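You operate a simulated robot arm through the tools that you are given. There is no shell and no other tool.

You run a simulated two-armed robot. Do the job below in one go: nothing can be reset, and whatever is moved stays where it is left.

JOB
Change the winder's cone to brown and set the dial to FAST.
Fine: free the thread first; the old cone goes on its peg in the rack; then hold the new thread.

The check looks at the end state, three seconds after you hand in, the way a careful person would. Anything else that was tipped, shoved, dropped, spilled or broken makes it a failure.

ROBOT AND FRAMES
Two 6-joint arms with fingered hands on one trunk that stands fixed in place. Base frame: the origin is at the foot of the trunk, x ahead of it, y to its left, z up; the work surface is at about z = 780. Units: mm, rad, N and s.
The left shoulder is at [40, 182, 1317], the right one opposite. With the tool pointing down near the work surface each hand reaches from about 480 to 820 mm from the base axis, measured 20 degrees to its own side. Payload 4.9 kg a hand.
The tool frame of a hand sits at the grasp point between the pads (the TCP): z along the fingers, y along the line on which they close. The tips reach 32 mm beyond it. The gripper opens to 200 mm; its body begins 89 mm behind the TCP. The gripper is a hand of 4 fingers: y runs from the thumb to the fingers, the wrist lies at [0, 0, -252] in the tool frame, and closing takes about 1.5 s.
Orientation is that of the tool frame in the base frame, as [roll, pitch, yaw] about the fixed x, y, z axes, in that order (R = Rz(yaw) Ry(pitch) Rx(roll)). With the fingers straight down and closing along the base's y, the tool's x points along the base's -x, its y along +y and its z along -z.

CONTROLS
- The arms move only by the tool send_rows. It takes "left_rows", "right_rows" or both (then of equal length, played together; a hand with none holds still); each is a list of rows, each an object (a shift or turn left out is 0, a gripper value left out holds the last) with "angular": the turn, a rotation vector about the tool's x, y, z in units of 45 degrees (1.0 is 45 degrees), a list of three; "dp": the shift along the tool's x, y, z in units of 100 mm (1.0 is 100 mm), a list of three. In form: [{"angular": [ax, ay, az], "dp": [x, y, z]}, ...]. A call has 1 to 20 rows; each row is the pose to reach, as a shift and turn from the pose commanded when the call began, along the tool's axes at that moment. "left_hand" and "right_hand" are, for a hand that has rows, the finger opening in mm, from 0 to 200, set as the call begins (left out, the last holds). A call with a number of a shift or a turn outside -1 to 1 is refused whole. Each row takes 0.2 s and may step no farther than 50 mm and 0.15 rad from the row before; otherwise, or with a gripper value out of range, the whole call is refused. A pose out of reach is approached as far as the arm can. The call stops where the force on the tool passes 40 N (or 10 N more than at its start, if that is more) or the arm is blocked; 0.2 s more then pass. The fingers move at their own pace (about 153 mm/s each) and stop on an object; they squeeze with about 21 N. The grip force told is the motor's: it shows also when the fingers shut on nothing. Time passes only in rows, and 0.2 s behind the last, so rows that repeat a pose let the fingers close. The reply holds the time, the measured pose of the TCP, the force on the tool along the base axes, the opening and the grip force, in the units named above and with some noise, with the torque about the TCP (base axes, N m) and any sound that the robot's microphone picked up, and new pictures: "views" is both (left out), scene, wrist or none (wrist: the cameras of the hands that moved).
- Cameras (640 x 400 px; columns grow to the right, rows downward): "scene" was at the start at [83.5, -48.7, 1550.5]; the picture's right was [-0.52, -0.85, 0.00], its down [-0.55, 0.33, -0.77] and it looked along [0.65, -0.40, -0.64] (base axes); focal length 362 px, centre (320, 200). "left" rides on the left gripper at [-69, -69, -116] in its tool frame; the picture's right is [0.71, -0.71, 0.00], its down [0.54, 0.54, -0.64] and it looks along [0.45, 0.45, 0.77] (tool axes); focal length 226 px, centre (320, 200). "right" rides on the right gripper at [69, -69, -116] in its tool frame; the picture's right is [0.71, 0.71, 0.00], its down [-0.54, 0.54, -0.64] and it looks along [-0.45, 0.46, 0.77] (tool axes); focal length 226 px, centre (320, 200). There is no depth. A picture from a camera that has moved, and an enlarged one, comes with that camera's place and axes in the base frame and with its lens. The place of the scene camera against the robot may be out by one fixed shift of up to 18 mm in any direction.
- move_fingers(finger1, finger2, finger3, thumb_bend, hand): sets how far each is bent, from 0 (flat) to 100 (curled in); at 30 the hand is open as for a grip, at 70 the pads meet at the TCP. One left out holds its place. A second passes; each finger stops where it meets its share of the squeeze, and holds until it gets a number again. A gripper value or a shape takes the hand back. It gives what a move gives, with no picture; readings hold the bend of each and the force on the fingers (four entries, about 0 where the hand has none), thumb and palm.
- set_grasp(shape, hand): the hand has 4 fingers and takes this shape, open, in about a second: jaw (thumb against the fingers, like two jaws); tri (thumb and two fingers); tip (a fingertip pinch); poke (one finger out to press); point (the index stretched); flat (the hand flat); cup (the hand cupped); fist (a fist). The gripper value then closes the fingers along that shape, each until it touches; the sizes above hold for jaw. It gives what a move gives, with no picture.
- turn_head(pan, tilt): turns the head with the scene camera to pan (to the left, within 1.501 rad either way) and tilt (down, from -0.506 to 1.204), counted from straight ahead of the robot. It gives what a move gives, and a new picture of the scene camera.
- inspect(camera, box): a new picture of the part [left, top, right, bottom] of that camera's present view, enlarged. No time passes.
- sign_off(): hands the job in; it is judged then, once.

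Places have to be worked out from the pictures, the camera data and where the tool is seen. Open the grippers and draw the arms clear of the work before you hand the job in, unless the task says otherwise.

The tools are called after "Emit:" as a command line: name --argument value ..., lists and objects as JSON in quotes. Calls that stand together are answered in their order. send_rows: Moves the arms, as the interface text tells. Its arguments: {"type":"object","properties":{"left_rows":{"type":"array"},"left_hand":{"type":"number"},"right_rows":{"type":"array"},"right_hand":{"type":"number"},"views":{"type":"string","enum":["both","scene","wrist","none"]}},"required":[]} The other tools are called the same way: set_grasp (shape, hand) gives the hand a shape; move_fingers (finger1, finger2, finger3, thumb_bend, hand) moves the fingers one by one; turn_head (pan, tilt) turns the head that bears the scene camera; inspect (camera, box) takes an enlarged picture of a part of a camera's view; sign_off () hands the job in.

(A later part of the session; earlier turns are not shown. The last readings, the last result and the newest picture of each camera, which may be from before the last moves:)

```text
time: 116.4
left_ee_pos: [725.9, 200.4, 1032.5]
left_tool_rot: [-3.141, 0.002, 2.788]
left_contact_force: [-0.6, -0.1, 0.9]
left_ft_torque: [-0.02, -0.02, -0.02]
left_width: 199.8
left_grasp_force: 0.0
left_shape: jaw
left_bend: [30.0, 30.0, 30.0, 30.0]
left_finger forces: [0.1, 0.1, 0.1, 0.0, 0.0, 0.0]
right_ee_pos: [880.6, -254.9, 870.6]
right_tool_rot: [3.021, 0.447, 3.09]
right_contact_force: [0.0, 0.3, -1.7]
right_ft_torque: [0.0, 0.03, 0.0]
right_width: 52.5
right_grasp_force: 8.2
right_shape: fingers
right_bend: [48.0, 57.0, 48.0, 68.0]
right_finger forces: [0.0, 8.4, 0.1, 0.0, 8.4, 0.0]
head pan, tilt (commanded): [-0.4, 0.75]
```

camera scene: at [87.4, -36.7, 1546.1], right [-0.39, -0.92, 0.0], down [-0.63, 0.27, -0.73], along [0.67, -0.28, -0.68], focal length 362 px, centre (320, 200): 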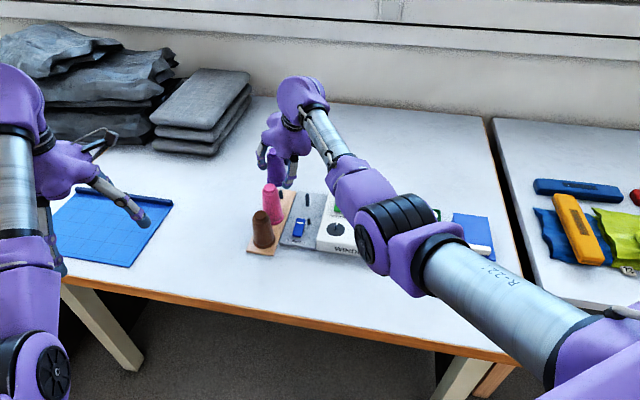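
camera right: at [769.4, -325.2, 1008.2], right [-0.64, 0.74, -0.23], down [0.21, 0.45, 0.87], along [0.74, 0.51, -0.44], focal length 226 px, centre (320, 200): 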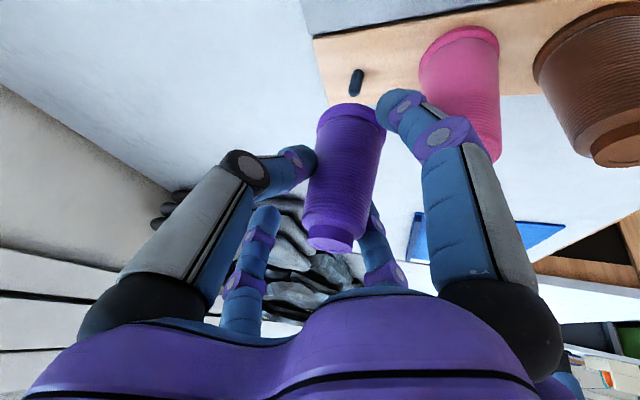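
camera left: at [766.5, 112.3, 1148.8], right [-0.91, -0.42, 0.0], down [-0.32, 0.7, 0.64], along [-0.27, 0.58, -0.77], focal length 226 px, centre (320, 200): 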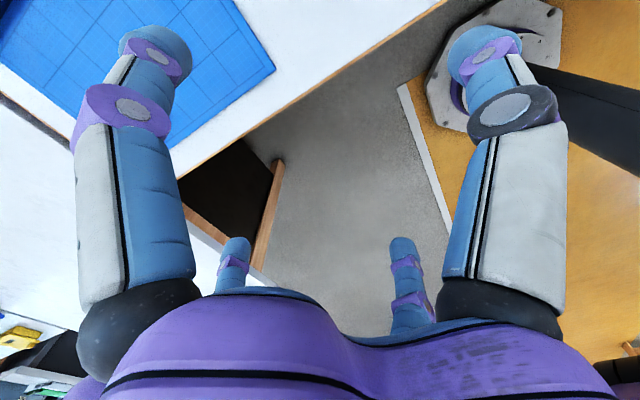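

Still hanging free, so the rack is lower than the winder's plate. I continue in 2 mm steps.

Emit:
send_rows --right_rows '[{"dp": [0.009, -0.002, 0.018]}, {"dp": [0.009, -0.002, 0.018]}]' --views "none"

Emit:
send_rows --right_rows '[{"dp": [0.009, -0.002, 0.018]}, {"dp": [0.009, -0.002, 0.018]}]' --views "wrist"

Emit:
inspect --camera "right" --box '[200, 40, 480, 260]'

```text
time: 117.0
left_ee_pos: [725.3, 201.9, 1031.8]
left_tool_rot: [-3.14, -0.001, 2.787]
left_contact_force: [-0.4, -0.2, -0.1]
left_ft_torque: [0.0, -0.01, -0.01]
left_width: 199.9
left_grasp_force: 0.0
left_shape: jaw
left_bend: [30.0, 30.0, 30.0, 30.0]
left_finger forces: [0.0, 0.0, 0.0, 0.0, 0.1, 0.0]
right_ee_pos: [882.8, -253.3, 868.7]
right_tool_rot: [3.021, 0.446, 3.089]
right_contact_force: [-0.6, 0.3, -1.1]
right_ft_torque: [-0.03, -0.01, 0.03]
right_width: 52.7
right_grasp_force: 8.8
right_shape: fingers
right_bend: [48.0, 57.0, 48.0, 68.0]
right_finger forces: [0.1, 8.4, 0.0, 0.1, 8.4, 0.1]
head pan, tilt (commanded): [-0.4, 0.75]
```

```text
time: 117.6
left_ee_pos: [725.1, 202.0, 1031.4]
left_tool_rot: [3.141, -0.001, 2.787]
left_contact_force: [-0.4, -0.4, -0.5]
left_ft_torque: [0.02, 0.0, -0.01]
left_width: 199.6
left_grasp_force: 0.0
left_shape: jaw
left_bend: [30.0, 30.0, 30.0, 30.0]
left_finger forces: [0.1, 0.1, 0.0, 0.0, 0.2, 0.0]
right_ee_pos: [881.9, -253.7, 868.2]
right_tool_rot: [3.019, 0.447, 3.089]
right_contact_force: [0.2, -0.5, -0.5]
right_ft_torque: [-0.05, -0.02, -0.02]
right_width: 52.4
right_grasp_force: 8.6
right_shape: fingers
right_bend: [48.0, 57.0, 48.0, 68.0]
right_finger forces: [0.0, 8.2, 0.0, 0.0, 9.2, 0.0]
head pan, tilt (commanded): [-0.4, 0.75]
camera right: at [769.3, -329.7, 934.6], right [-0.64, 0.74, -0.23], down [0.21, 0.45, 0.87], along [0.74, 0.51, -0.44], focal length 226 px, centre (320, 200)
```

right: 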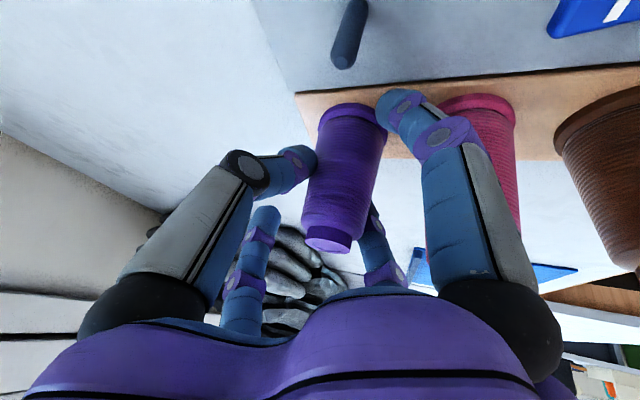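

```text
1.82 times, centred on (340, 150) of right
camera zoom: at [769.3, -329.7, 934.6], right [-0.64, 0.74, -0.23], down [0.21, 0.45, 0.87], along [0.74, 0.51, -0.44], focal length 411 px, centre (284, 291)
```

zoom: 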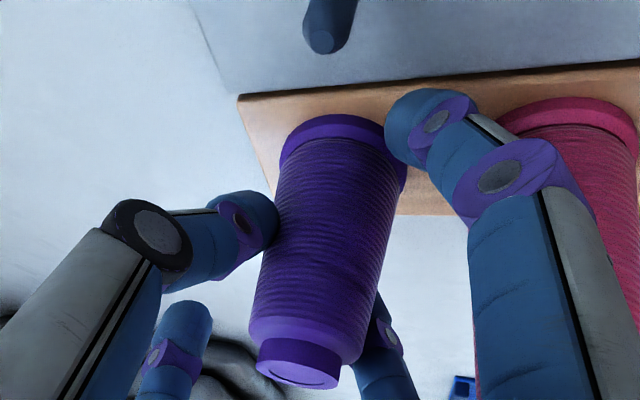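

Contact is just beginning (thumb force shifting). One more small step to seat it.

Emit:
send_rows --right_rows '[{"dp": [0.009, -0.002, 0.018]}, {"dp": [0.009, -0.002, 0.018]}]' --views "none"

```text
time: 118.2
left_ee_pos: [725.8, 201.3, 1031.2]
left_tool_rot: [-3.142, 0.0, 2.788]
left_contact_force: [-0.6, 0.0, 0.6]
left_ft_torque: [0.02, -0.02, -0.03]
left_width: 199.9
left_grasp_force: 0.0
left_shape: jaw
left_bend: [30.0, 30.0, 30.0, 30.0]
left_finger forces: [0.0, 0.0, 0.0, 0.0, 0.1, 0.1]
right_ee_pos: [880.7, -253.8, 867.4]
right_tool_rot: [3.02, 0.449, 3.091]
right_contact_force: [0.4, -3.4, 5.0]
right_ft_torque: [0.04, -0.08, 0.02]
right_width: 52.7
right_grasp_force: 9.9
right_shape: fingers
right_bend: [48.0, 57.0, 48.0, 68.0]
right_finger forces: [0.0, 8.4, 0.1, 0.0, 11.6, 0.0]
head pan, tilt (commanded): [-0.4, 0.75]
```

The cone is seated on its peg (5 N upward). I open the pinch and check before lifting away.

Emit:
move_fingers --hand "right" --finger2 50 --thumb_bend 56

Emit:
inspect --camera "right" --box '[200, 40, 480, 260]'

Emit:
inspect --camera "scene" --box '[230, 140, 330, 240]'

```text
time: 119.2
left_ee_pos: [726.4, 201.1, 1032.2]
left_tool_rot: [3.141, 0.001, 2.788]
left_contact_force: [1.1, -0.5, -0.4]
left_ft_torque: [0.0, -0.05, -0.02]
left_width: 199.7
left_grasp_force: 0.1
left_shape: jaw
left_bend: [30.0, 30.0, 30.0, 30.0]
left_finger forces: [0.0, 0.0, 0.0, 0.0, 0.1, 0.0]
right_ee_pos: [880.7, -252.9, 865.4]
right_tool_rot: [3.019, 0.447, 3.089]
right_contact_force: [-0.5, 0.7, 0.2]
right_ft_torque: [0.0, 0.01, -0.01]
right_width: 63.5
right_grasp_force: 0.0
right_shape: fingers
right_bend: [48.0, 50.0, 48.0, 56.0]
right_finger forces: [0.0, 0.1, 0.0, 0.1, 0.1, 0.0]
head pan, tilt (commanded): [-0.4, 0.75]
```

```text
1.82 times, centred on (340, 150) of right
camera zoom: at [768.7, -329.4, 932.5], right [-0.64, 0.74, -0.23], down [0.21, 0.45, 0.87], along [0.74, 0.51, -0.44], focal length 411 px, centre (284, 291)
```

zoom: 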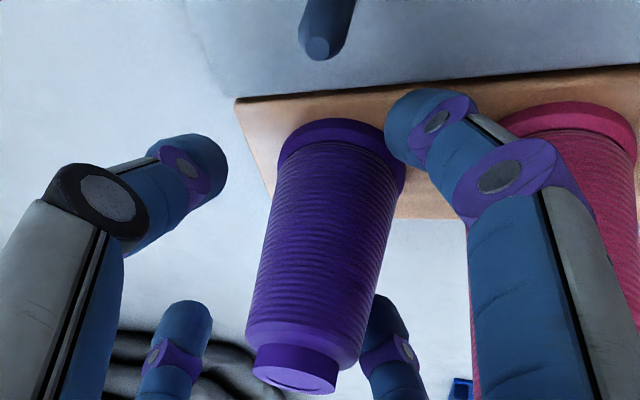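

```text
4.00 times, centred on (280, 190) of scene
camera zoom: at [87.1, -36.8, 1546.1], right [-0.39, -0.92, 0.0], down [-0.63, 0.27, -0.73], along [0.67, -0.28, -0.68], focal length 1449 px, centre (480, 240)
```

zoom: 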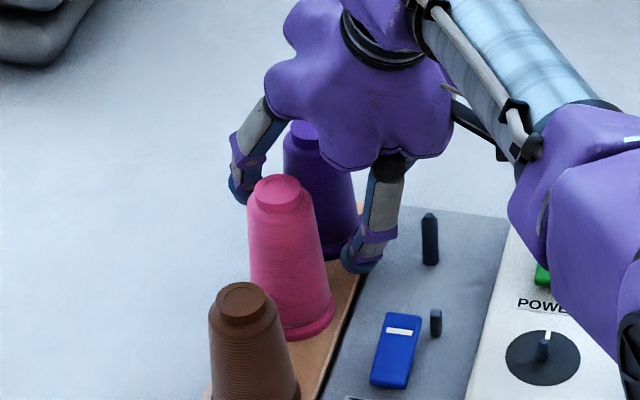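

Released cleanly. I lift straight up well above the cones.

Emit:
send_rows --right_rows '[{"dp": [-0.1, 0.027, -0.22]}, {"dp": [-0.2, 0.054, -0.44]}, {"dp": [-0.3, 0.08, -0.67]}, {"dp": [-0.43, 0.109, -0.94]}, {"dp": [-0.43, 0.109, -0.94]}]' --views "both"

Emit:
inspect --camera "scene" --box '[230, 140, 350, 260]'

Emit:
inspect --camera "right" --box '[240, 0, 640, 280]'

```text
time: 120.4
left_ee_pos: [726.3, 202.4, 1032.5]
left_tool_rot: [3.14, 0.001, 2.787]
left_contact_force: [0.1, 1.3, 0.4]
left_ft_torque: [-0.02, 0.0, 0.0]
left_width: 199.8
left_grasp_force: 0.1
left_shape: jaw
left_bend: [30.0, 30.0, 30.0, 30.0]
left_finger forces: [0.0, 0.0, 0.0, 0.0, 0.0, 0.0]
right_ee_pos: [879.2, -254.5, 969.1]
right_tool_rot: [3.019, 0.445, 3.09]
right_contact_force: [-0.7, 0.6, -0.3]
right_ft_torque: [-0.03, -0.01, 0.01]
right_width: 63.6
right_grasp_force: 0.0
right_shape: fingers
right_bend: [48.0, 50.0, 48.0, 56.0]
right_finger forces: [0.0, 0.0, 0.0, 0.0, 0.1, 0.0]
head pan, tilt (commanded): [-0.4, 0.75]
camera scene: at [87.0, -36.8, 1546.2], right [-0.39, -0.92, 0.0], down [-0.63, 0.27, -0.73], along [0.67, -0.28, -0.68], focal length 362 px, centre (320, 200)
camera right: at [767.0, -330.9, 1036.2], right [-0.64, 0.74, -0.23], down [0.21, 0.45, 0.87], along [0.74, 0.51, -0.44], focal length 226 px, centre (320, 200)
```

scene: 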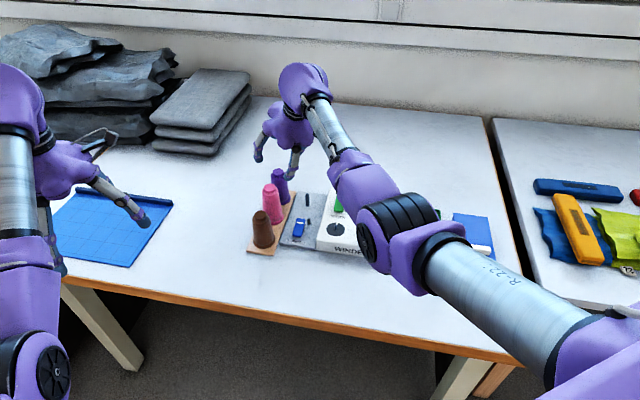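
right: 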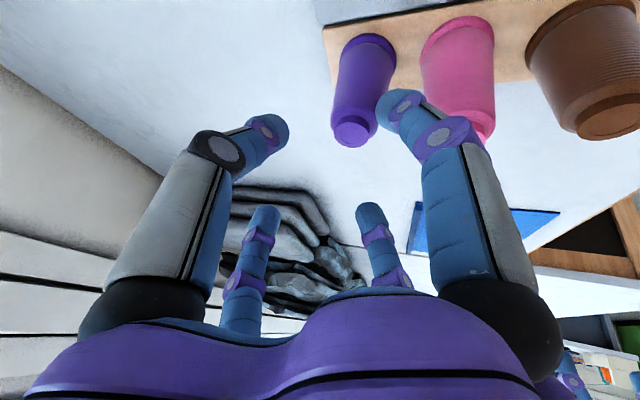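

```text
3.33 times, centred on (290, 200) of scene
camera zoom: at [87.0, -36.8, 1546.2], right [-0.39, -0.92, 0.0], down [-0.63, 0.27, -0.73], along [0.67, -0.28, -0.68], focal length 1208 px, centre (420, 200)
```

zoom: 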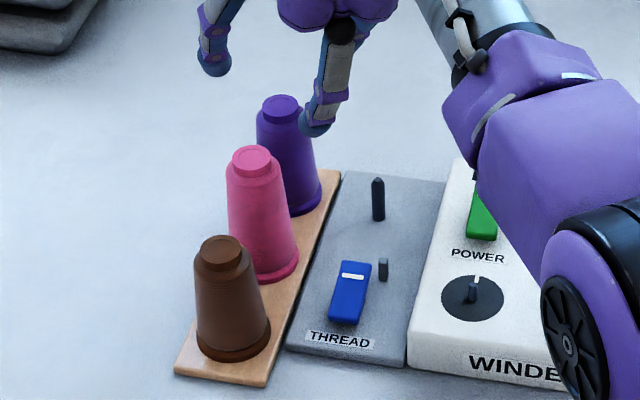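

```text
1.43 times, centred on (440, 140) of right
camera zoom: at [767.0, -330.9, 1036.2], right [-0.64, 0.74, -0.23], down [0.21, 0.45, 0.87], along [0.74, 0.51, -0.44], focal length 323 px, centre (149, 286)
```

zoom: 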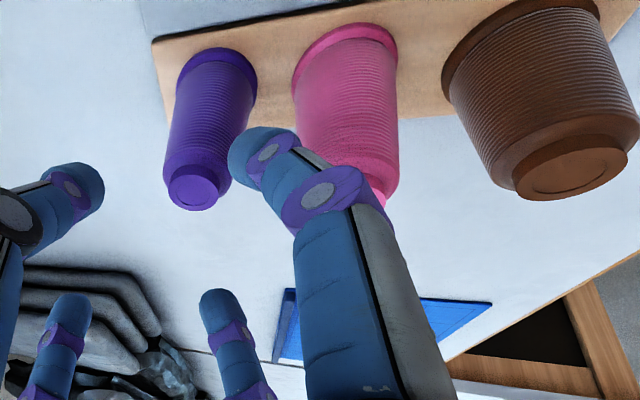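

Purple now stands upright on its own peg. Next the brown cone, whose axis I place at about [743.5,-145.5] with its top near z 891. I rise, level the hand to about 0.3 rad tilt, and move above it.

Emit:
send_rows --right_rows '[{"dp": [-0.151, 0.038, -0.313]}, {"angular": [0.044, 0.063, -0.016], "dp": [0.07, 0.2, -0.4]}, {"angular": [0.088, 0.126, -0.033], "dp": [0.29, 0.37, -0.48]}, {"angular": [0.131, 0.189, -0.049], "dp": [0.503, 0.537, -0.567]}, {"angular": [0.131, 0.189, -0.049], "dp": [0.503, 0.537, -0.567]}]' --views "none"

Emit:
send_rows --right_rows '[{"dp": [0.3, 0.25, -0.07]}, {"dp": [0.642, 0.515, -0.146]}, {"dp": [0.642, 0.515, -0.146]}]' --views "both"

Emit:
inspect --camera "right" --box '[180, 20, 500, 280]'

Emit:
inspect --camera "scene" --box '[220, 140, 340, 260]'

```text
time: 121.6
left_ee_pos: [725.2, 202.3, 1032.0]
left_tool_rot: [-3.14, 0.001, 2.785]
left_contact_force: [-0.7, 0.0, 0.3]
left_ft_torque: [-0.02, -0.05, -0.02]
left_width: 200.0
left_grasp_force: 0.1
left_shape: jaw
left_bend: [30.0, 30.0, 30.0, 30.0]
left_finger forces: [0.0, 0.0, 0.1, 0.0, 0.1, 0.0]
right_ee_pos: [808.0, -205.0, 1003.1]
right_tool_rot: [-3.141, 0.3, 3.141]
right_contact_force: [-0.7, 1.1, 0.5]
right_ft_torque: [0.01, 0.0, -0.01]
right_width: 63.3
right_grasp_force: 0.2
right_shape: fingers
right_bend: [48.0, 50.0, 48.0, 56.0]
right_finger forces: [0.0, 0.0, 0.0, 0.0, 0.0, 0.1]
head pan, tilt (commanded): [-0.4, 0.75]
```

```text
time: 122.4
left_ee_pos: [726.3, 201.4, 1033.1]
left_tool_rot: [-3.142, 0.002, 2.787]
left_contact_force: [-0.4, 0.4, -0.1]
left_ft_torque: [-0.05, -0.03, -0.01]
left_width: 199.7
left_grasp_force: 0.0
left_shape: jaw
left_bend: [30.0, 30.0, 30.0, 30.0]
left_finger forces: [0.1, 0.0, 0.0, 0.0, 0.0, 0.1]
right_ee_pos: [741.1, -152.8, 998.9]
right_tool_rot: [3.141, 0.302, 3.14]
right_contact_force: [-0.2, 0.7, 0.0]
right_ft_torque: [-0.04, 0.01, -0.05]
right_width: 63.5
right_grasp_force: 0.0
right_shape: fingers
right_bend: [48.0, 50.0, 48.0, 56.0]
right_finger forces: [0.0, 0.1, 0.0, 0.1, 0.0, 0.0]
head pan, tilt (commanded): [-0.4, 0.75]
camera scene: at [86.7, -36.5, 1546.2], right [-0.39, -0.92, 0.0], down [-0.63, 0.27, -0.73], along [0.67, -0.28, -0.68], focal length 362 px, centre (320, 200)
camera right: at [641.9, -221.0, 1090.1], right [-0.67, 0.71, -0.21], down [0.33, 0.54, 0.78], along [0.66, 0.45, -0.6], focal length 226 px, centre (320, 200)
```

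scene: 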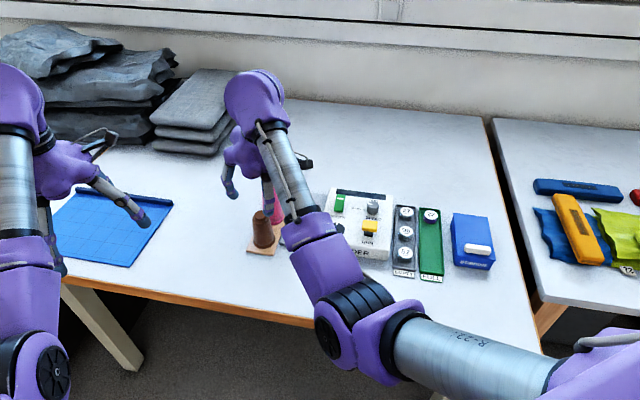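
right: 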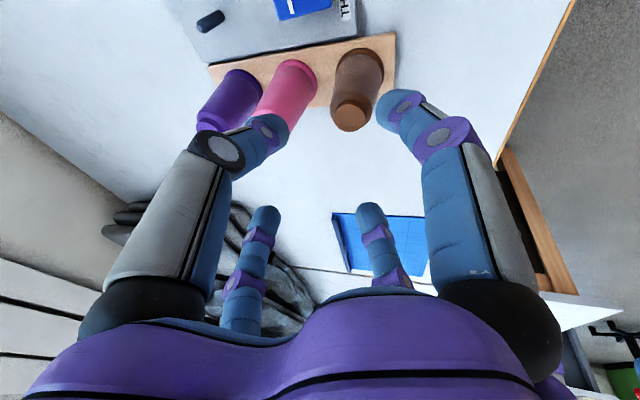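

```text
1.54 times, centred on (340, 150) of right
camera zoom: at [641.9, -221.0, 1090.1], right [-0.67, 0.71, -0.21], down [0.33, 0.54, 0.78], along [0.66, 0.45, -0.6], focal length 348 px, centre (289, 277)
```

zoom: 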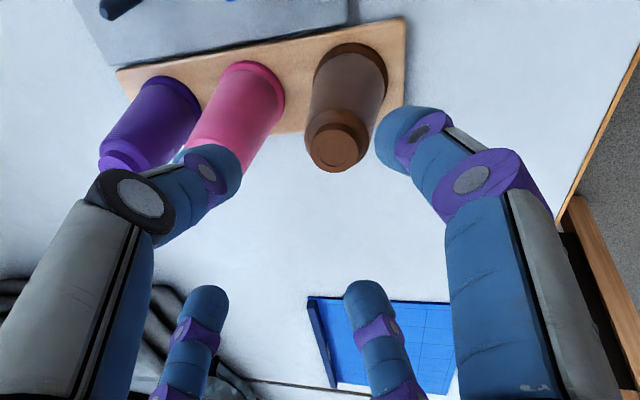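

```text
3.33 times, centred on (280, 200) of scene
camera zoom: at [86.7, -36.5, 1546.2], right [-0.39, -0.92, 0.0], down [-0.63, 0.27, -0.73], along [0.67, -0.28, -0.68], focal length 1208 px, centre (453, 200)
```

zoom: 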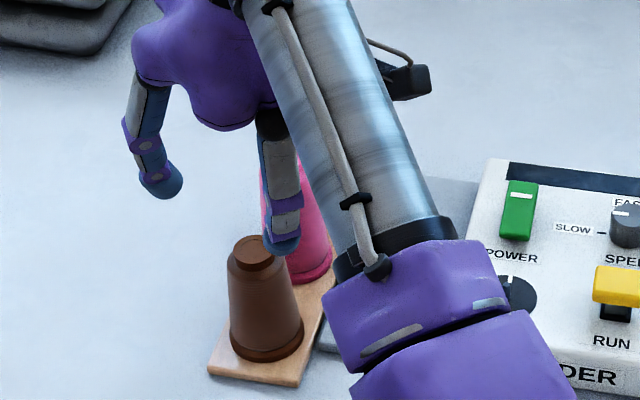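

From here the brown axis comes out at about [742,-144.5], right under the pinch. I descend in two stages.

Emit:
send_rows --right_rows '[{"dp": [0.07, 0.005, 0.24]}, {"dp": [0.14, 0.005, 0.48]}, {"dp": [0.21, 0.005, 0.72]}, {"dp": [0.288, 0.005, 0.958]}, {"dp": [0.288, 0.005, 0.958]}]' --views "none"

Emit:
send_rows --right_rows '[{"dp": [0.04, 0, 0.14]}, {"dp": [0.09, 0, 0.29]}, {"dp": [0.09, 0, 0.29]}]' --views "both"

Emit:
inspect --camera "right" --box '[180, 20, 500, 280]'

Emit:
inspect --camera "scene" --box '[200, 140, 320, 260]'

```text
time: 123.6
left_ee_pos: [726.3, 201.5, 1032.9]
left_tool_rot: [-3.141, 0.001, 2.786]
left_contact_force: [-0.1, -0.2, -0.5]
left_ft_torque: [0.02, 0.04, -0.02]
left_width: 199.7
left_grasp_force: 0.0
left_shape: jaw
left_bend: [30.0, 30.0, 30.0, 30.0]
left_finger forces: [0.0, 0.0, 0.0, 0.1, 0.1, 0.1]
right_ee_pos: [743.0, -151.9, 896.2]
right_tool_rot: [-3.141, 0.3, 3.141]
right_contact_force: [-0.3, -0.5, -0.3]
right_ft_torque: [0.0, 0.02, 0.0]
right_width: 63.7
right_grasp_force: 0.1
right_shape: fingers
right_bend: [48.0, 50.0, 48.0, 56.0]
right_finger forces: [0.0, 0.0, 0.0, 0.0, 0.1, 0.0]
head pan, tilt (commanded): [-0.4, 0.75]
```

```text
time: 124.4
left_ee_pos: [726.1, 202.8, 1032.1]
left_tool_rot: [-3.141, 0.002, 2.788]
left_contact_force: [-0.8, -0.3, 0.3]
left_ft_torque: [-0.01, -0.02, 0.04]
left_width: 199.7
left_grasp_force: 0.1
left_shape: jaw
left_bend: [30.0, 30.0, 30.0, 30.0]
left_finger forces: [0.1, 0.1, 0.1, 0.0, 0.0, 0.0]
right_ee_pos: [743.3, -152.5, 869.7]
right_tool_rot: [3.14, 0.3, 3.14]
right_contact_force: [0.3, -0.6, 0.1]
right_ft_torque: [-0.01, -0.03, -0.02]
right_width: 63.3
right_grasp_force: 0.1
right_shape: fingers
right_bend: [48.0, 50.0, 48.0, 56.0]
right_finger forces: [0.0, 0.1, 0.0, 0.1, 0.1, 0.0]
head pan, tilt (commanded): [-0.4, 0.75]
camera scene: at [87.2, -36.9, 1546.1], right [-0.39, -0.92, 0.0], down [-0.63, 0.27, -0.73], along [0.67, -0.28, -0.68], focal length 362 px, centre (320, 200)
camera right: at [644.5, -220.5, 959.9], right [-0.67, 0.71, -0.21], down [0.33, 0.54, 0.77], along [0.66, 0.45, -0.6], focal length 226 px, centre (320, 200)
```

scene: 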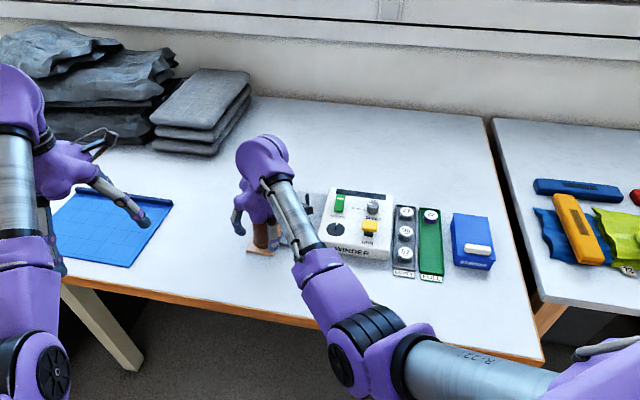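
right: 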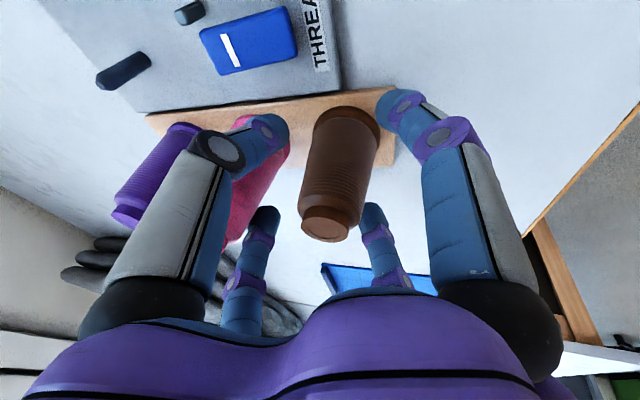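

```text
1.54 times, centred on (340, 150) of right
camera zoom: at [644.5, -220.5, 959.9], right [-0.67, 0.71, -0.21], down [0.33, 0.54, 0.77], along [0.66, 0.45, -0.6], focal length 348 px, centre (289, 277)
```

zoom: 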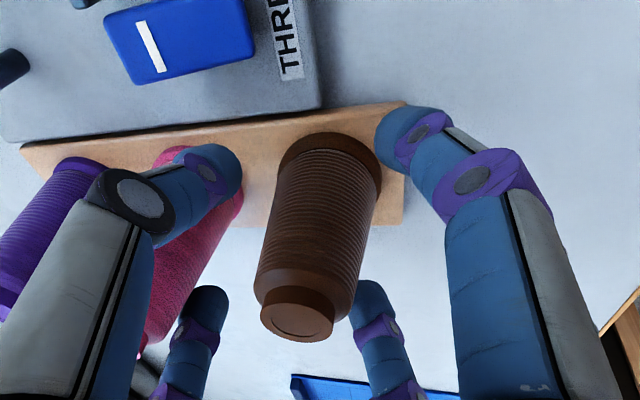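

```text
3.33 times, centred on (260, 200) of scene
camera zoom: at [87.2, -36.9, 1546.1], right [-0.39, -0.92, 0.0], down [-0.63, 0.27, -0.73], along [0.67, -0.28, -0.68], focal length 1208 px, centre (520, 200)
```

zoom: 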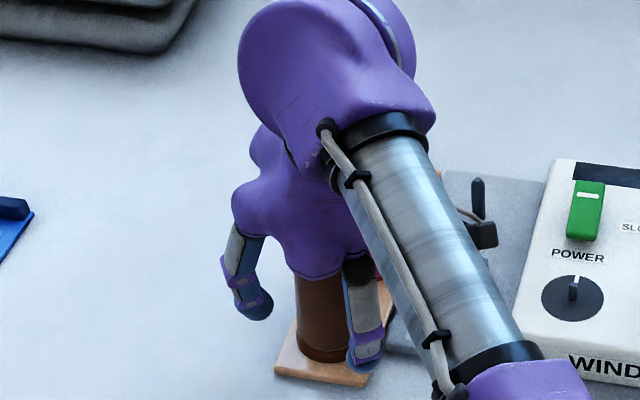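

Nothing touched; the brown cone is between the pads. I close the pinch.

Emit:
move_fingers --hand "right" --finger2 72 --thumb_bend 72

Emit:
inspect --camera "right" --box '[180, 20, 500, 280]'

Emit:
inspect --camera "scene" --box '[200, 140, 320, 260]'

```text
time: 125.4
left_ee_pos: [726.3, 200.5, 1032.1]
left_tool_rot: [3.141, 0.0, 2.787]
left_contact_force: [-1.0, -0.3, -0.1]
left_ft_torque: [0.01, -0.02, -0.01]
left_width: 200.0
left_grasp_force: 0.1
left_shape: jaw
left_bend: [30.0, 30.0, 30.0, 30.0]
left_finger forces: [0.1, 0.1, 0.1, 0.0, 0.0, 0.0]
right_ee_pos: [744.1, -151.9, 870.0]
right_tool_rot: [-3.141, 0.302, 3.139]
right_contact_force: [-0.7, -2.5, 5.1]
right_ft_torque: [0.02, -0.06, -0.04]
right_width: 52.7
right_grasp_force: 9.3
right_shape: fingers
right_bend: [48.0, 57.0, 48.0, 68.0]
right_finger forces: [0.0, 7.8, 0.1, 0.1, 10.4, 0.0]
head pan, tilt (commanded): [-0.4, 0.75]
```

```text
1.54 times, centred on (340, 150) of right
camera zoom: at [644.5, -220.5, 960.5], right [-0.67, 0.71, -0.21], down [0.33, 0.54, 0.78], along [0.66, 0.45, -0.6], focal length 348 px, centre (289, 277)
```

zoom: 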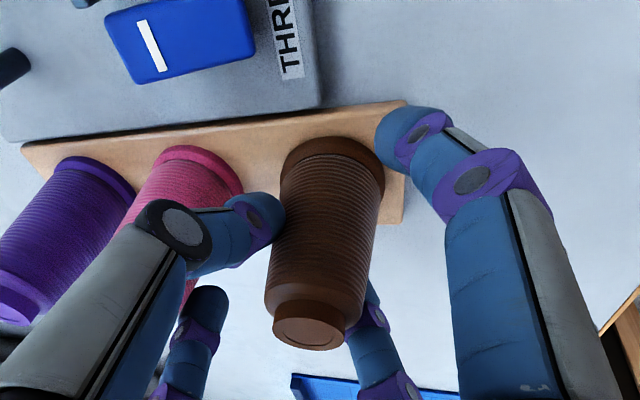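

```text
3.33 times, centred on (260, 200) of scene
camera zoom: at [86.9, -37.0, 1546.2], right [-0.39, -0.92, 0.0], down [-0.63, 0.27, -0.73], along [0.67, -0.28, -0.68], focal length 1208 px, centre (520, 200)
```

zoom: 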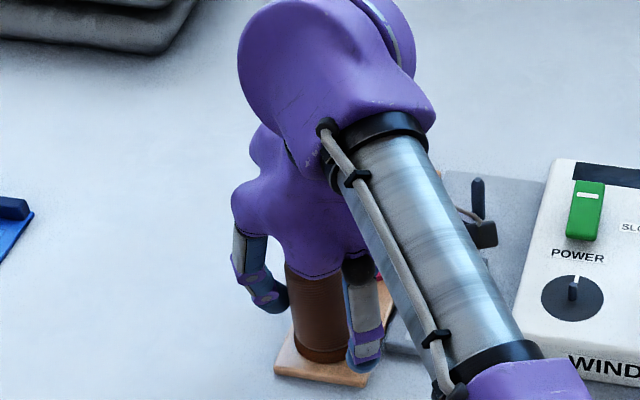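

The grip holds but tips the cone's top slightly left again. I shift the hand 5 mm right to stand it upright on its peg before lifting.

Emit:
send_rows --right_rows '[{"dp": [0, -0.03, 0]}, {"dp": [0, -0.05, 0]}, {"dp": [0, -0.05, 0]}]' --views "none"

Emit:
inspect --camera "scene" --box '[200, 140, 320, 260]'

```text
time: 126.2
left_ee_pos: [726.0, 200.3, 1032.7]
left_tool_rot: [3.14, 0.0, 2.791]
left_contact_force: [-0.4, -0.2, 0.3]
left_ft_torque: [0.05, 0.01, 0.01]
left_width: 200.0
left_grasp_force: 0.1
left_shape: jaw
left_bend: [30.0, 30.0, 30.0, 30.0]
left_finger forces: [0.0, 0.0, 0.0, 0.0, 0.1, 0.0]
right_ee_pos: [744.9, -156.3, 869.5]
right_tool_rot: [3.138, 0.303, -3.14]
right_contact_force: [-0.7, 2.7, 2.5]
right_ft_torque: [0.31, -0.04, 0.06]
right_width: 52.3
right_grasp_force: 8.2
right_shape: fingers
right_bend: [48.0, 56.0, 48.0, 68.0]
right_finger forces: [0.0, 9.1, 0.1, 0.1, 6.7, 0.0]
head pan, tilt (commanded): [-0.4, 0.75]
```

```text
3.33 times, centred on (260, 200) of scene
camera zoom: at [87.0, -36.7, 1546.2], right [-0.39, -0.92, 0.0], down [-0.63, 0.27, -0.73], along [0.67, -0.28, -0.68], focal length 1208 px, centre (520, 200)
```

zoom: 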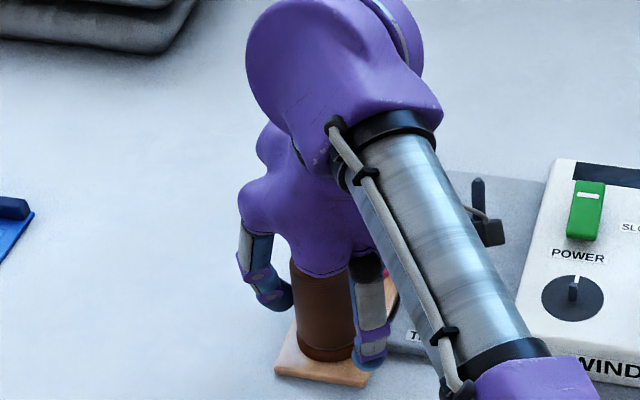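

Close to upright. I lift straight up 80 mm.

Emit:
send_rows --right_rows '[{"dp": [-0.03, 0, -0.1]}, {"dp": [-0.075, 0, -0.24]}, {"dp": [-0.15, 0, -0.5]}, {"dp": [-0.238, 0, -0.764]}, {"dp": [-0.238, 0, -0.764]}]' --views "both"

Emit:
inspect --camera "right" --box '[180, 20, 500, 280]'

Emit:
inspect --camera "scene" --box '[200, 120, 320, 240]'

```text
time: 127.4
left_ee_pos: [726.2, 201.4, 1033.2]
left_tool_rot: [-3.142, 0.0, 2.788]
left_contact_force: [0.1, 0.5, -0.5]
left_ft_torque: [-0.03, 0.02, -0.03]
left_width: 200.0
left_grasp_force: 0.1
left_shape: jaw
left_bend: [30.0, 30.0, 30.0, 30.0]
left_finger forces: [0.0, 0.0, 0.0, 0.1, 0.0, 0.0]
right_ee_pos: [745.1, -156.8, 947.3]
right_tool_rot: [3.139, 0.301, 3.139]
right_contact_force: [-0.5, 0.5, -1.2]
right_ft_torque: [0.0, 0.02, 0.01]
right_width: 52.1
right_grasp_force: 7.6
right_shape: fingers
right_bend: [48.0, 56.0, 48.0, 68.0]
right_finger forces: [0.1, 7.9, 0.1, 0.0, 7.6, 0.1]
head pan, tilt (commanded): [-0.4, 0.75]
camera scene: at [87.2, -36.8, 1546.1], right [-0.39, -0.92, 0.0], down [-0.63, 0.27, -0.73], along [0.67, -0.28, -0.68], focal length 362 px, centre (320, 200)
camera right: at [645.5, -225.3, 1039.2], right [-0.67, 0.71, -0.21], down [0.33, 0.54, 0.78], along [0.66, 0.45, -0.6], focal length 226 px, centre (320, 200)
```

scene: 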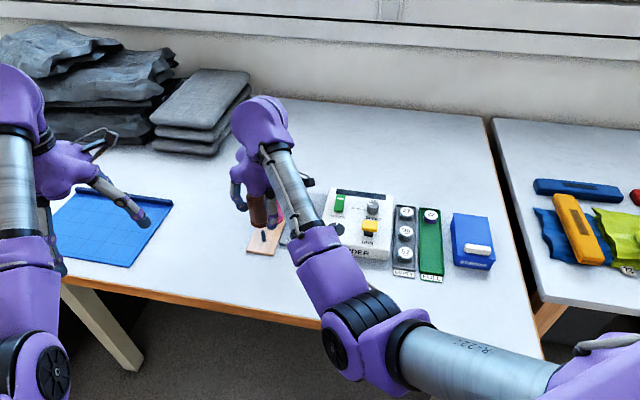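
right: 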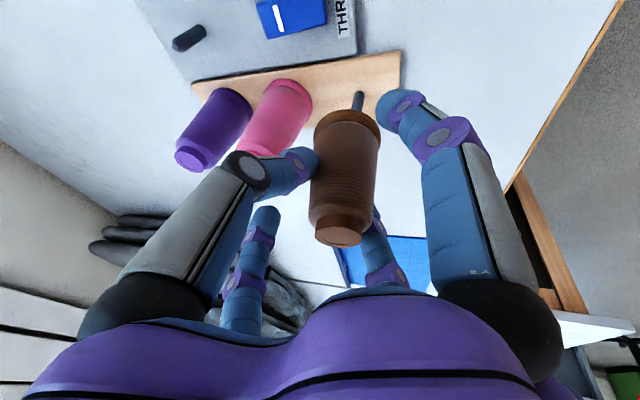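

```text
1.54 times, centred on (340, 150) of right
camera zoom: at [645.5, -225.3, 1039.2], right [-0.67, 0.71, -0.21], down [0.33, 0.54, 0.78], along [0.66, 0.45, -0.6], focal length 348 px, centre (289, 277)
```

zoom: 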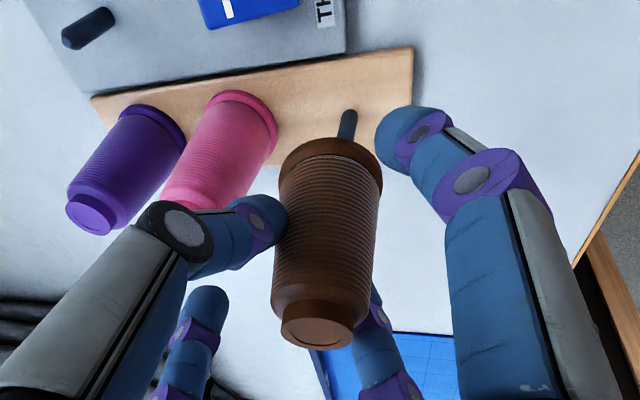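

```text
3.33 times, centred on (260, 180) of scene
camera zoom: at [87.2, -36.8, 1546.1], right [-0.39, -0.92, 0.0], down [-0.63, 0.27, -0.73], along [0.67, -0.28, -0.68], focal length 1208 px, centre (520, 267)
```

zoom: 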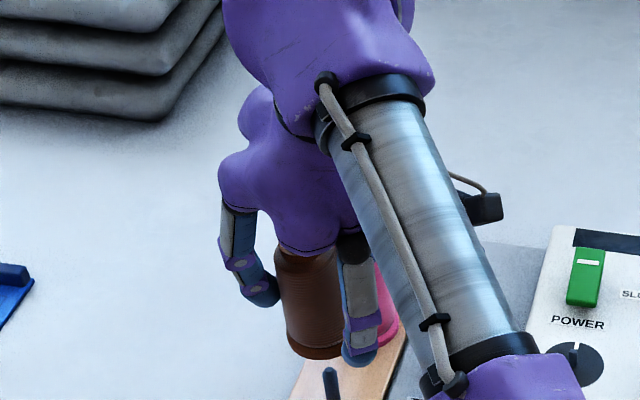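

I enlarge the scene view further to judge the cone's lean.

Emit:
inspect --camera "scene" --box '[235, 165, 295, 235]'

Emit:
inspect --camera "right" --box '[280, 80, 420, 260]'

```text
5.71 times, centred on (265, 200) of scene
camera zoom: at [87.2, -36.8, 1546.1], right [-0.39, -0.92, 0.0], down [-0.63, 0.27, -0.73], along [0.67, -0.28, -0.68], focal length 2070 px, centre (634, 200)
```

zoom: 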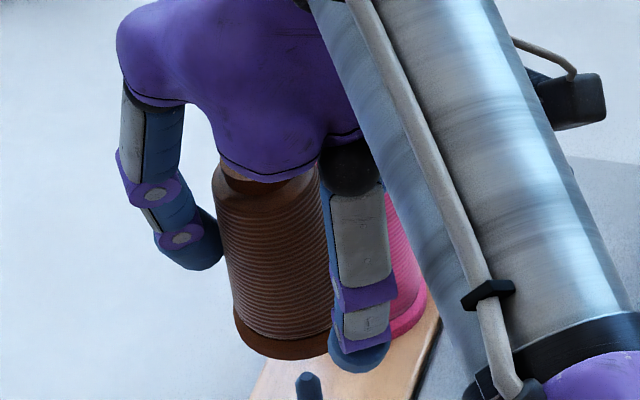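

```text
2.22 times, centred on (350, 170) of right
camera zoom: at [645.5, -225.3, 1039.2], right [-0.67, 0.71, -0.21], down [0.33, 0.54, 0.78], along [0.66, 0.45, -0.6], focal length 502 px, centre (253, 267)
```

zoom: 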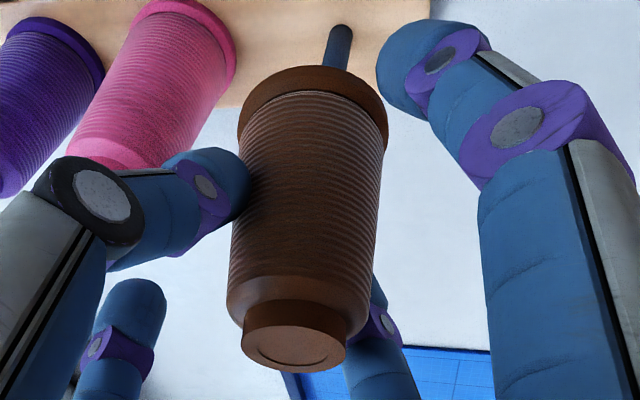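

The top leans about 6° toward image-left. I raise the cone to clear the pink one and straighten it by turning the hand.

Emit:
send_rows --right_rows '[{"angular": [-0.04, -0.017, 0.012], "dp": [-0.05, 0, -0.15]}, {"angular": [-0.08, -0.034, 0.024], "dp": [-0.1, 0, -0.3]}, {"angular": [-0.112, -0.05, 0.035], "dp": [-0.14, 0, -0.45]}, {"angular": [-0.112, -0.05, 0.035], "dp": [-0.14, 0, -0.45]}]' --views "none"

Emit:
inspect --camera "scene" --box '[225, 145, 295, 225]'

```text
time: 128.4
left_ee_pos: [726.0, 201.7, 1033.1]
left_tool_rot: [3.141, 0.001, 2.786]
left_contact_force: [-0.2, -0.1, -0.3]
left_ft_torque: [-0.01, 0.03, 0.0]
left_width: 200.1
left_grasp_force: 0.0
left_shape: jaw
left_bend: [30.0, 30.0, 30.0, 30.0]
left_finger forces: [0.0, 0.0, 0.1, 0.1, 0.0, 0.0]
right_ee_pos: [745.7, -155.8, 994.9]
right_tool_rot: [3.04, 0.338, 3.11]
right_contact_force: [-0.8, -0.3, -2.0]
right_ft_torque: [0.0, -0.01, -0.03]
right_width: 52.3
right_grasp_force: 7.7
right_shape: fingers
right_bend: [48.0, 56.0, 48.0, 68.0]
right_finger forces: [0.1, 7.8, 0.0, 0.1, 7.6, 0.0]
head pan, tilt (commanded): [-0.4, 0.75]
```

```text
5.00 times, centred on (260, 185) of scene
camera zoom: at [87.2, -36.9, 1546.1], right [-0.39, -0.92, 0.0], down [-0.63, 0.27, -0.73], along [0.67, -0.28, -0.68], focal length 1811 px, centre (620, 275)
```

zoom: 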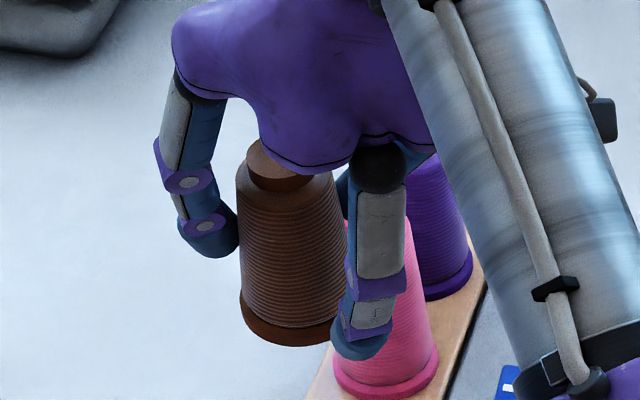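

Upright now. I carry it over toward the spindle at this height.

Emit:
send_rows --right_rows '[{"dp": [-0.13, -0.27, 0.017]}, {"dp": [-0.26, -0.54, 0.034]}, {"dp": [-0.379, -0.813, 0.051]}, {"dp": [-0.379, -0.813, 0.051]}]' --views "none"

Emit:
send_rows --right_rows '[{"dp": [-0.13, -0.27, 0.017]}, {"dp": [-0.26, -0.54, 0.034]}, {"dp": [-0.379, -0.813, 0.051]}, {"dp": [-0.379, -0.813, 0.051]}]' --views "both"

Emit:
inspect --camera "right" --box '[240, 40, 460, 260]'

Emit:
inspect --camera "scene" --box '[260, 125, 350, 225]'

```text
time: 129.4
left_ee_pos: [726.4, 200.7, 1032.3]
left_tool_rot: [-3.141, 0.001, 2.786]
left_contact_force: [-0.3, 0.2, -0.8]
left_ft_torque: [0.0, -0.03, 0.02]
left_width: 199.8
left_grasp_force: 0.0
left_shape: jaw
left_bend: [30.0, 30.0, 30.0, 30.0]
left_finger forces: [0.0, 0.0, 0.0, 0.0, 0.0, 0.1]
right_ee_pos: [782.8, -240.9, 996.1]
right_tool_rot: [3.041, 0.338, 3.109]
right_contact_force: [-0.1, -0.2, -1.9]
right_ft_torque: [-0.03, 0.03, 0.03]
right_width: 52.0
right_grasp_force: 7.2
right_shape: fingers
right_bend: [48.0, 56.0, 48.0, 68.0]
right_finger forces: [0.0, 7.7, 0.0, 0.1, 7.5, 0.0]
head pan, tilt (commanded): [-0.4, 0.75]
```

```text
time: 130.4
left_ee_pos: [725.9, 201.8, 1032.2]
left_tool_rot: [3.14, -0.001, 2.788]
left_contact_force: [0.0, 0.2, 0.4]
left_ft_torque: [0.02, 0.0, 0.01]
left_width: 199.8
left_grasp_force: 0.1
left_shape: jaw
left_bend: [30.0, 30.0, 30.0, 30.0]
left_finger forces: [0.1, 0.0, 0.0, 0.0, 0.0, 0.0]
right_ee_pos: [819.6, -319.9, 996.7]
right_tool_rot: [3.042, 0.338, 3.11]
right_contact_force: [-0.4, -0.2, -1.1]
right_ft_torque: [0.0, 0.0, -0.01]
right_width: 52.0
right_grasp_force: 7.5
right_shape: fingers
right_bend: [48.0, 56.0, 48.0, 68.0]
right_finger forces: [0.0, 7.5, 0.1, 0.0, 7.6, 0.1]
head pan, tilt (commanded): [-0.4, 0.75]
camera scene: at [87.3, -37.2, 1546.1], right [-0.39, -0.92, 0.0], down [-0.63, 0.27, -0.73], along [0.67, -0.28, -0.68], focal length 362 px, centre (320, 200)
camera right: at [716.5, -397.4, 1077.1], right [-0.67, 0.73, -0.17], down [0.3, 0.47, 0.83], along [0.68, 0.51, -0.53], focal length 226 px, centre (320, 200)
```

scene: 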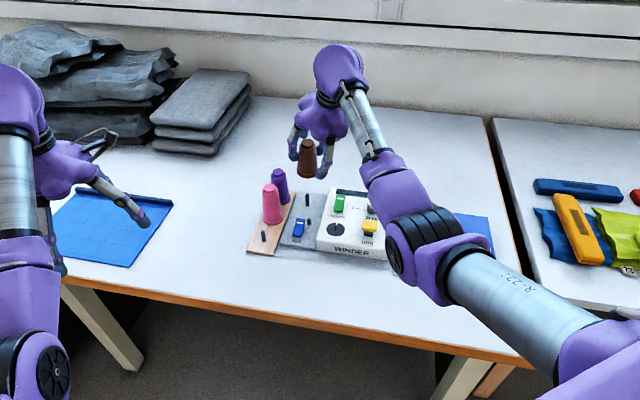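
right: 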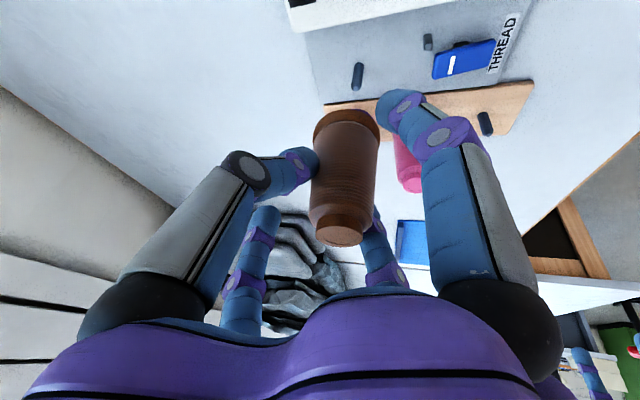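

```text
1.82 times, centred on (350, 150) of right
camera zoom: at [716.5, -397.4, 1077.1], right [-0.67, 0.73, -0.17], down [0.3, 0.47, 0.83], along [0.68, 0.51, -0.53], focal length 411 px, centre (266, 291)
```

zoom: 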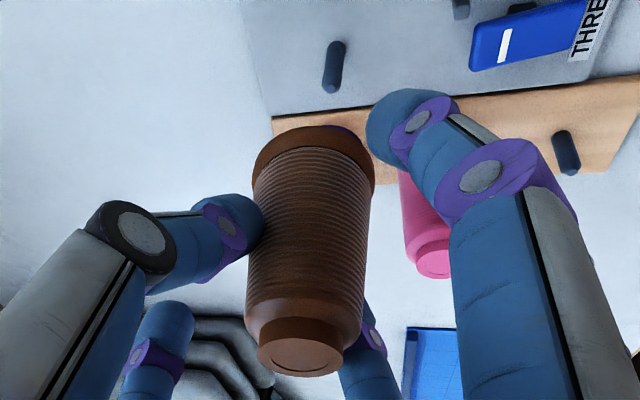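

```text
4.00 times, centred on (305, 175) of scene
camera zoom: at [87.3, -37.2, 1546.1], right [-0.39, -0.92, 0.0], down [-0.63, 0.27, -0.73], along [0.67, -0.28, -0.68], focal length 1449 px, centre (380, 300)
```

zoom: 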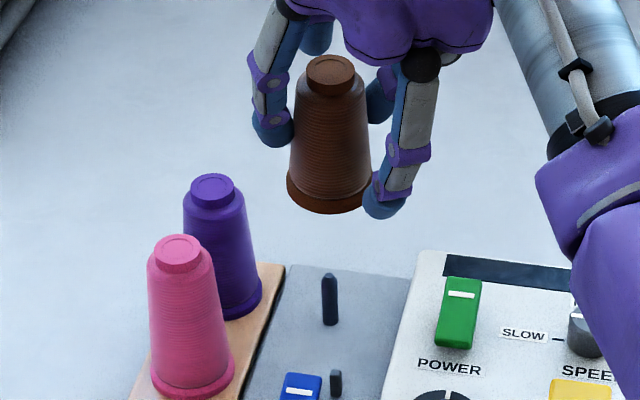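

Spindle measured at [821.3,-301.8]; the cone's base is about 6 mm too far forward. I shift back 6 mm and lower to just above the spindle's tip.

Emit:
send_rows --right_rows '[{"dp": [0.057, 0.01, -0.02]}, {"dp": [0.13, -0.01, 0.17]}, {"dp": [0.2, -0.03, 0.38]}, {"dp": [0.263, -0.049, 0.563]}, {"dp": [0.263, -0.049, 0.563]}]' --views "none"

Emit:
inspect --camera "right" --box '[240, 40, 460, 260]'

Emit:
inspect --camera "scene" --box '[260, 145, 350, 245]'

```text
time: 131.6
left_ee_pos: [725.8, 200.9, 1032.6]
left_tool_rot: [3.14, 0.0, 2.787]
left_contact_force: [0.7, 0.3, 0.2]
left_ft_torque: [0.02, -0.01, 0.0]
left_width: 199.9
left_grasp_force: 0.0
left_shape: jaw
left_bend: [30.0, 30.0, 30.0, 30.0]
left_finger forces: [0.0, 0.0, 0.0, 0.0, 0.0, 0.0]
right_ee_pos: [815.5, -321.5, 935.8]
right_tool_rot: [3.045, 0.338, 3.11]
right_contact_force: [0.2, 0.3, -1.9]
right_ft_torque: [-0.01, 0.0, 0.01]
right_width: 52.2
right_grasp_force: 7.8
right_shape: fingers
right_bend: [48.0, 56.0, 48.0, 68.0]
right_finger forces: [0.1, 7.5, 0.0, 0.0, 7.6, 0.0]
head pan, tilt (commanded): [-0.4, 0.75]
```

```text
1.82 times, centred on (350, 150) of right
camera zoom: at [711.7, -397.5, 1014.9], right [-0.67, 0.73, -0.17], down [0.3, 0.47, 0.83], along [0.68, 0.51, -0.53], focal length 411 px, centre (266, 291)
```

zoom: 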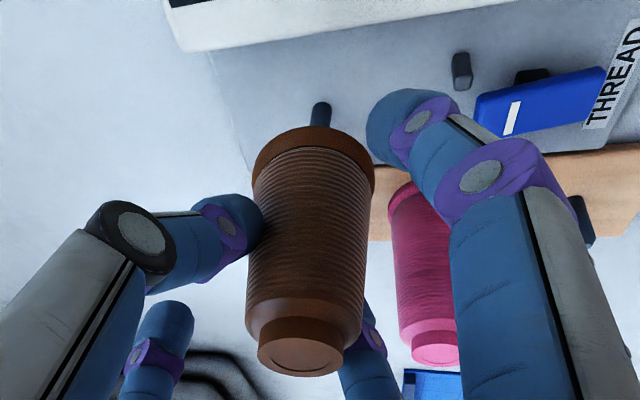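

```text
4.00 times, centred on (305, 195) of scene
camera zoom: at [87.3, -36.9, 1546.1], right [-0.39, -0.92, 0.0], down [-0.63, 0.27, -0.73], along [0.67, -0.28, -0.68], focal length 1449 px, centre (380, 220)
```

zoom: 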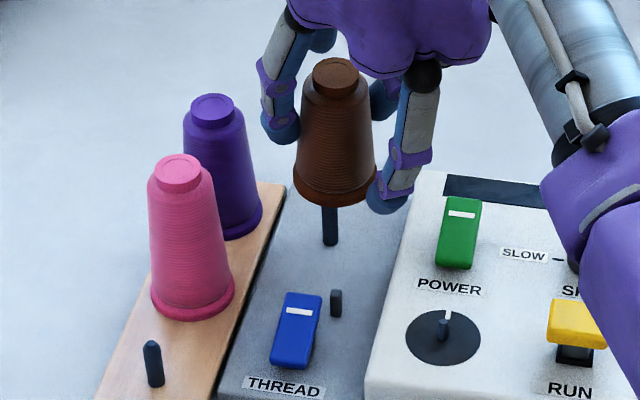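

Head and wrist views bracket the spindle within a few millimetres, so I lower 22 mm onto it gently and check the forces.

Emit:
send_rows --right_rows '[{"dp": [0.02, -0.006, 0.056]}, {"dp": [0.04, -0.012, 0.113]}, {"dp": [0.06, -0.018, 0.169]}, {"dp": [0.073, -0.021, 0.206]}, {"dp": [0.073, -0.021, 0.206]}]' --views "none"

Emit:
inspect --camera "scene" --box '[260, 145, 350, 245]'

Emit:
inspect --camera "right" --box '[240, 40, 460, 260]'

```text
time: 132.8
left_ee_pos: [725.9, 201.5, 1032.8]
left_tool_rot: [3.14, -0.002, 2.788]
left_contact_force: [-0.1, -0.3, 0.1]
left_ft_torque: [-0.03, -0.02, 0.0]
left_width: 199.9
left_grasp_force: 0.0
left_shape: jaw
left_bend: [30.0, 30.0, 30.0, 30.0]
left_finger forces: [0.0, 0.0, 0.1, 0.1, 0.0, 0.0]
right_ee_pos: [814.9, -320.3, 912.3]
right_tool_rot: [3.044, 0.339, 3.11]
right_contact_force: [-0.2, -0.1, -1.9]
right_ft_torque: [-0.01, 0.01, 0.01]
right_width: 52.1
right_grasp_force: 7.3
right_shape: fingers
right_bend: [48.0, 56.0, 48.0, 68.0]
right_finger forces: [0.0, 7.6, 0.0, 0.0, 7.6, 0.1]
head pan, tilt (commanded): [-0.4, 0.75]
```

```text
4.00 times, centred on (305, 195) of scene
camera zoom: at [87.2, -36.9, 1546.1], right [-0.39, -0.92, 0.0], down [-0.63, 0.27, -0.73], along [0.67, -0.28, -0.68], focal length 1449 px, centre (380, 220)
```

zoom: 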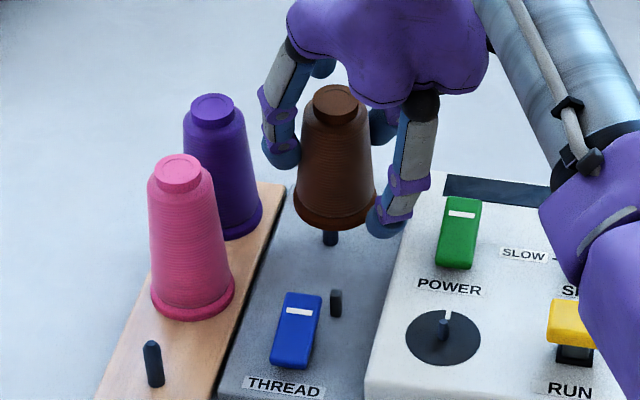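

```text
1.82 times, centred on (350, 150) of right
camera zoom: at [711.5, -396.9, 992.9], right [-0.67, 0.73, -0.17], down [0.3, 0.47, 0.83], along [0.68, 0.51, -0.53], focal length 411 px, centre (266, 291)
```

zoom: 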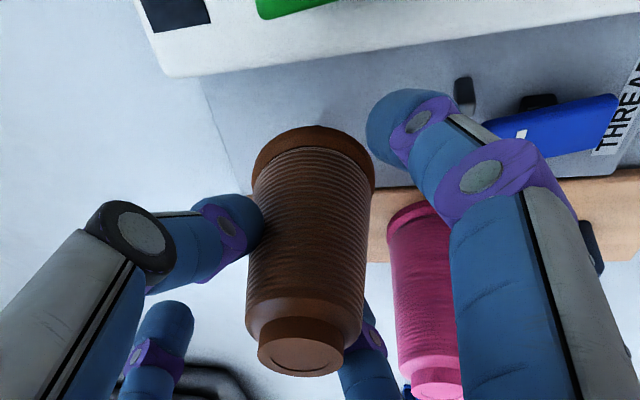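

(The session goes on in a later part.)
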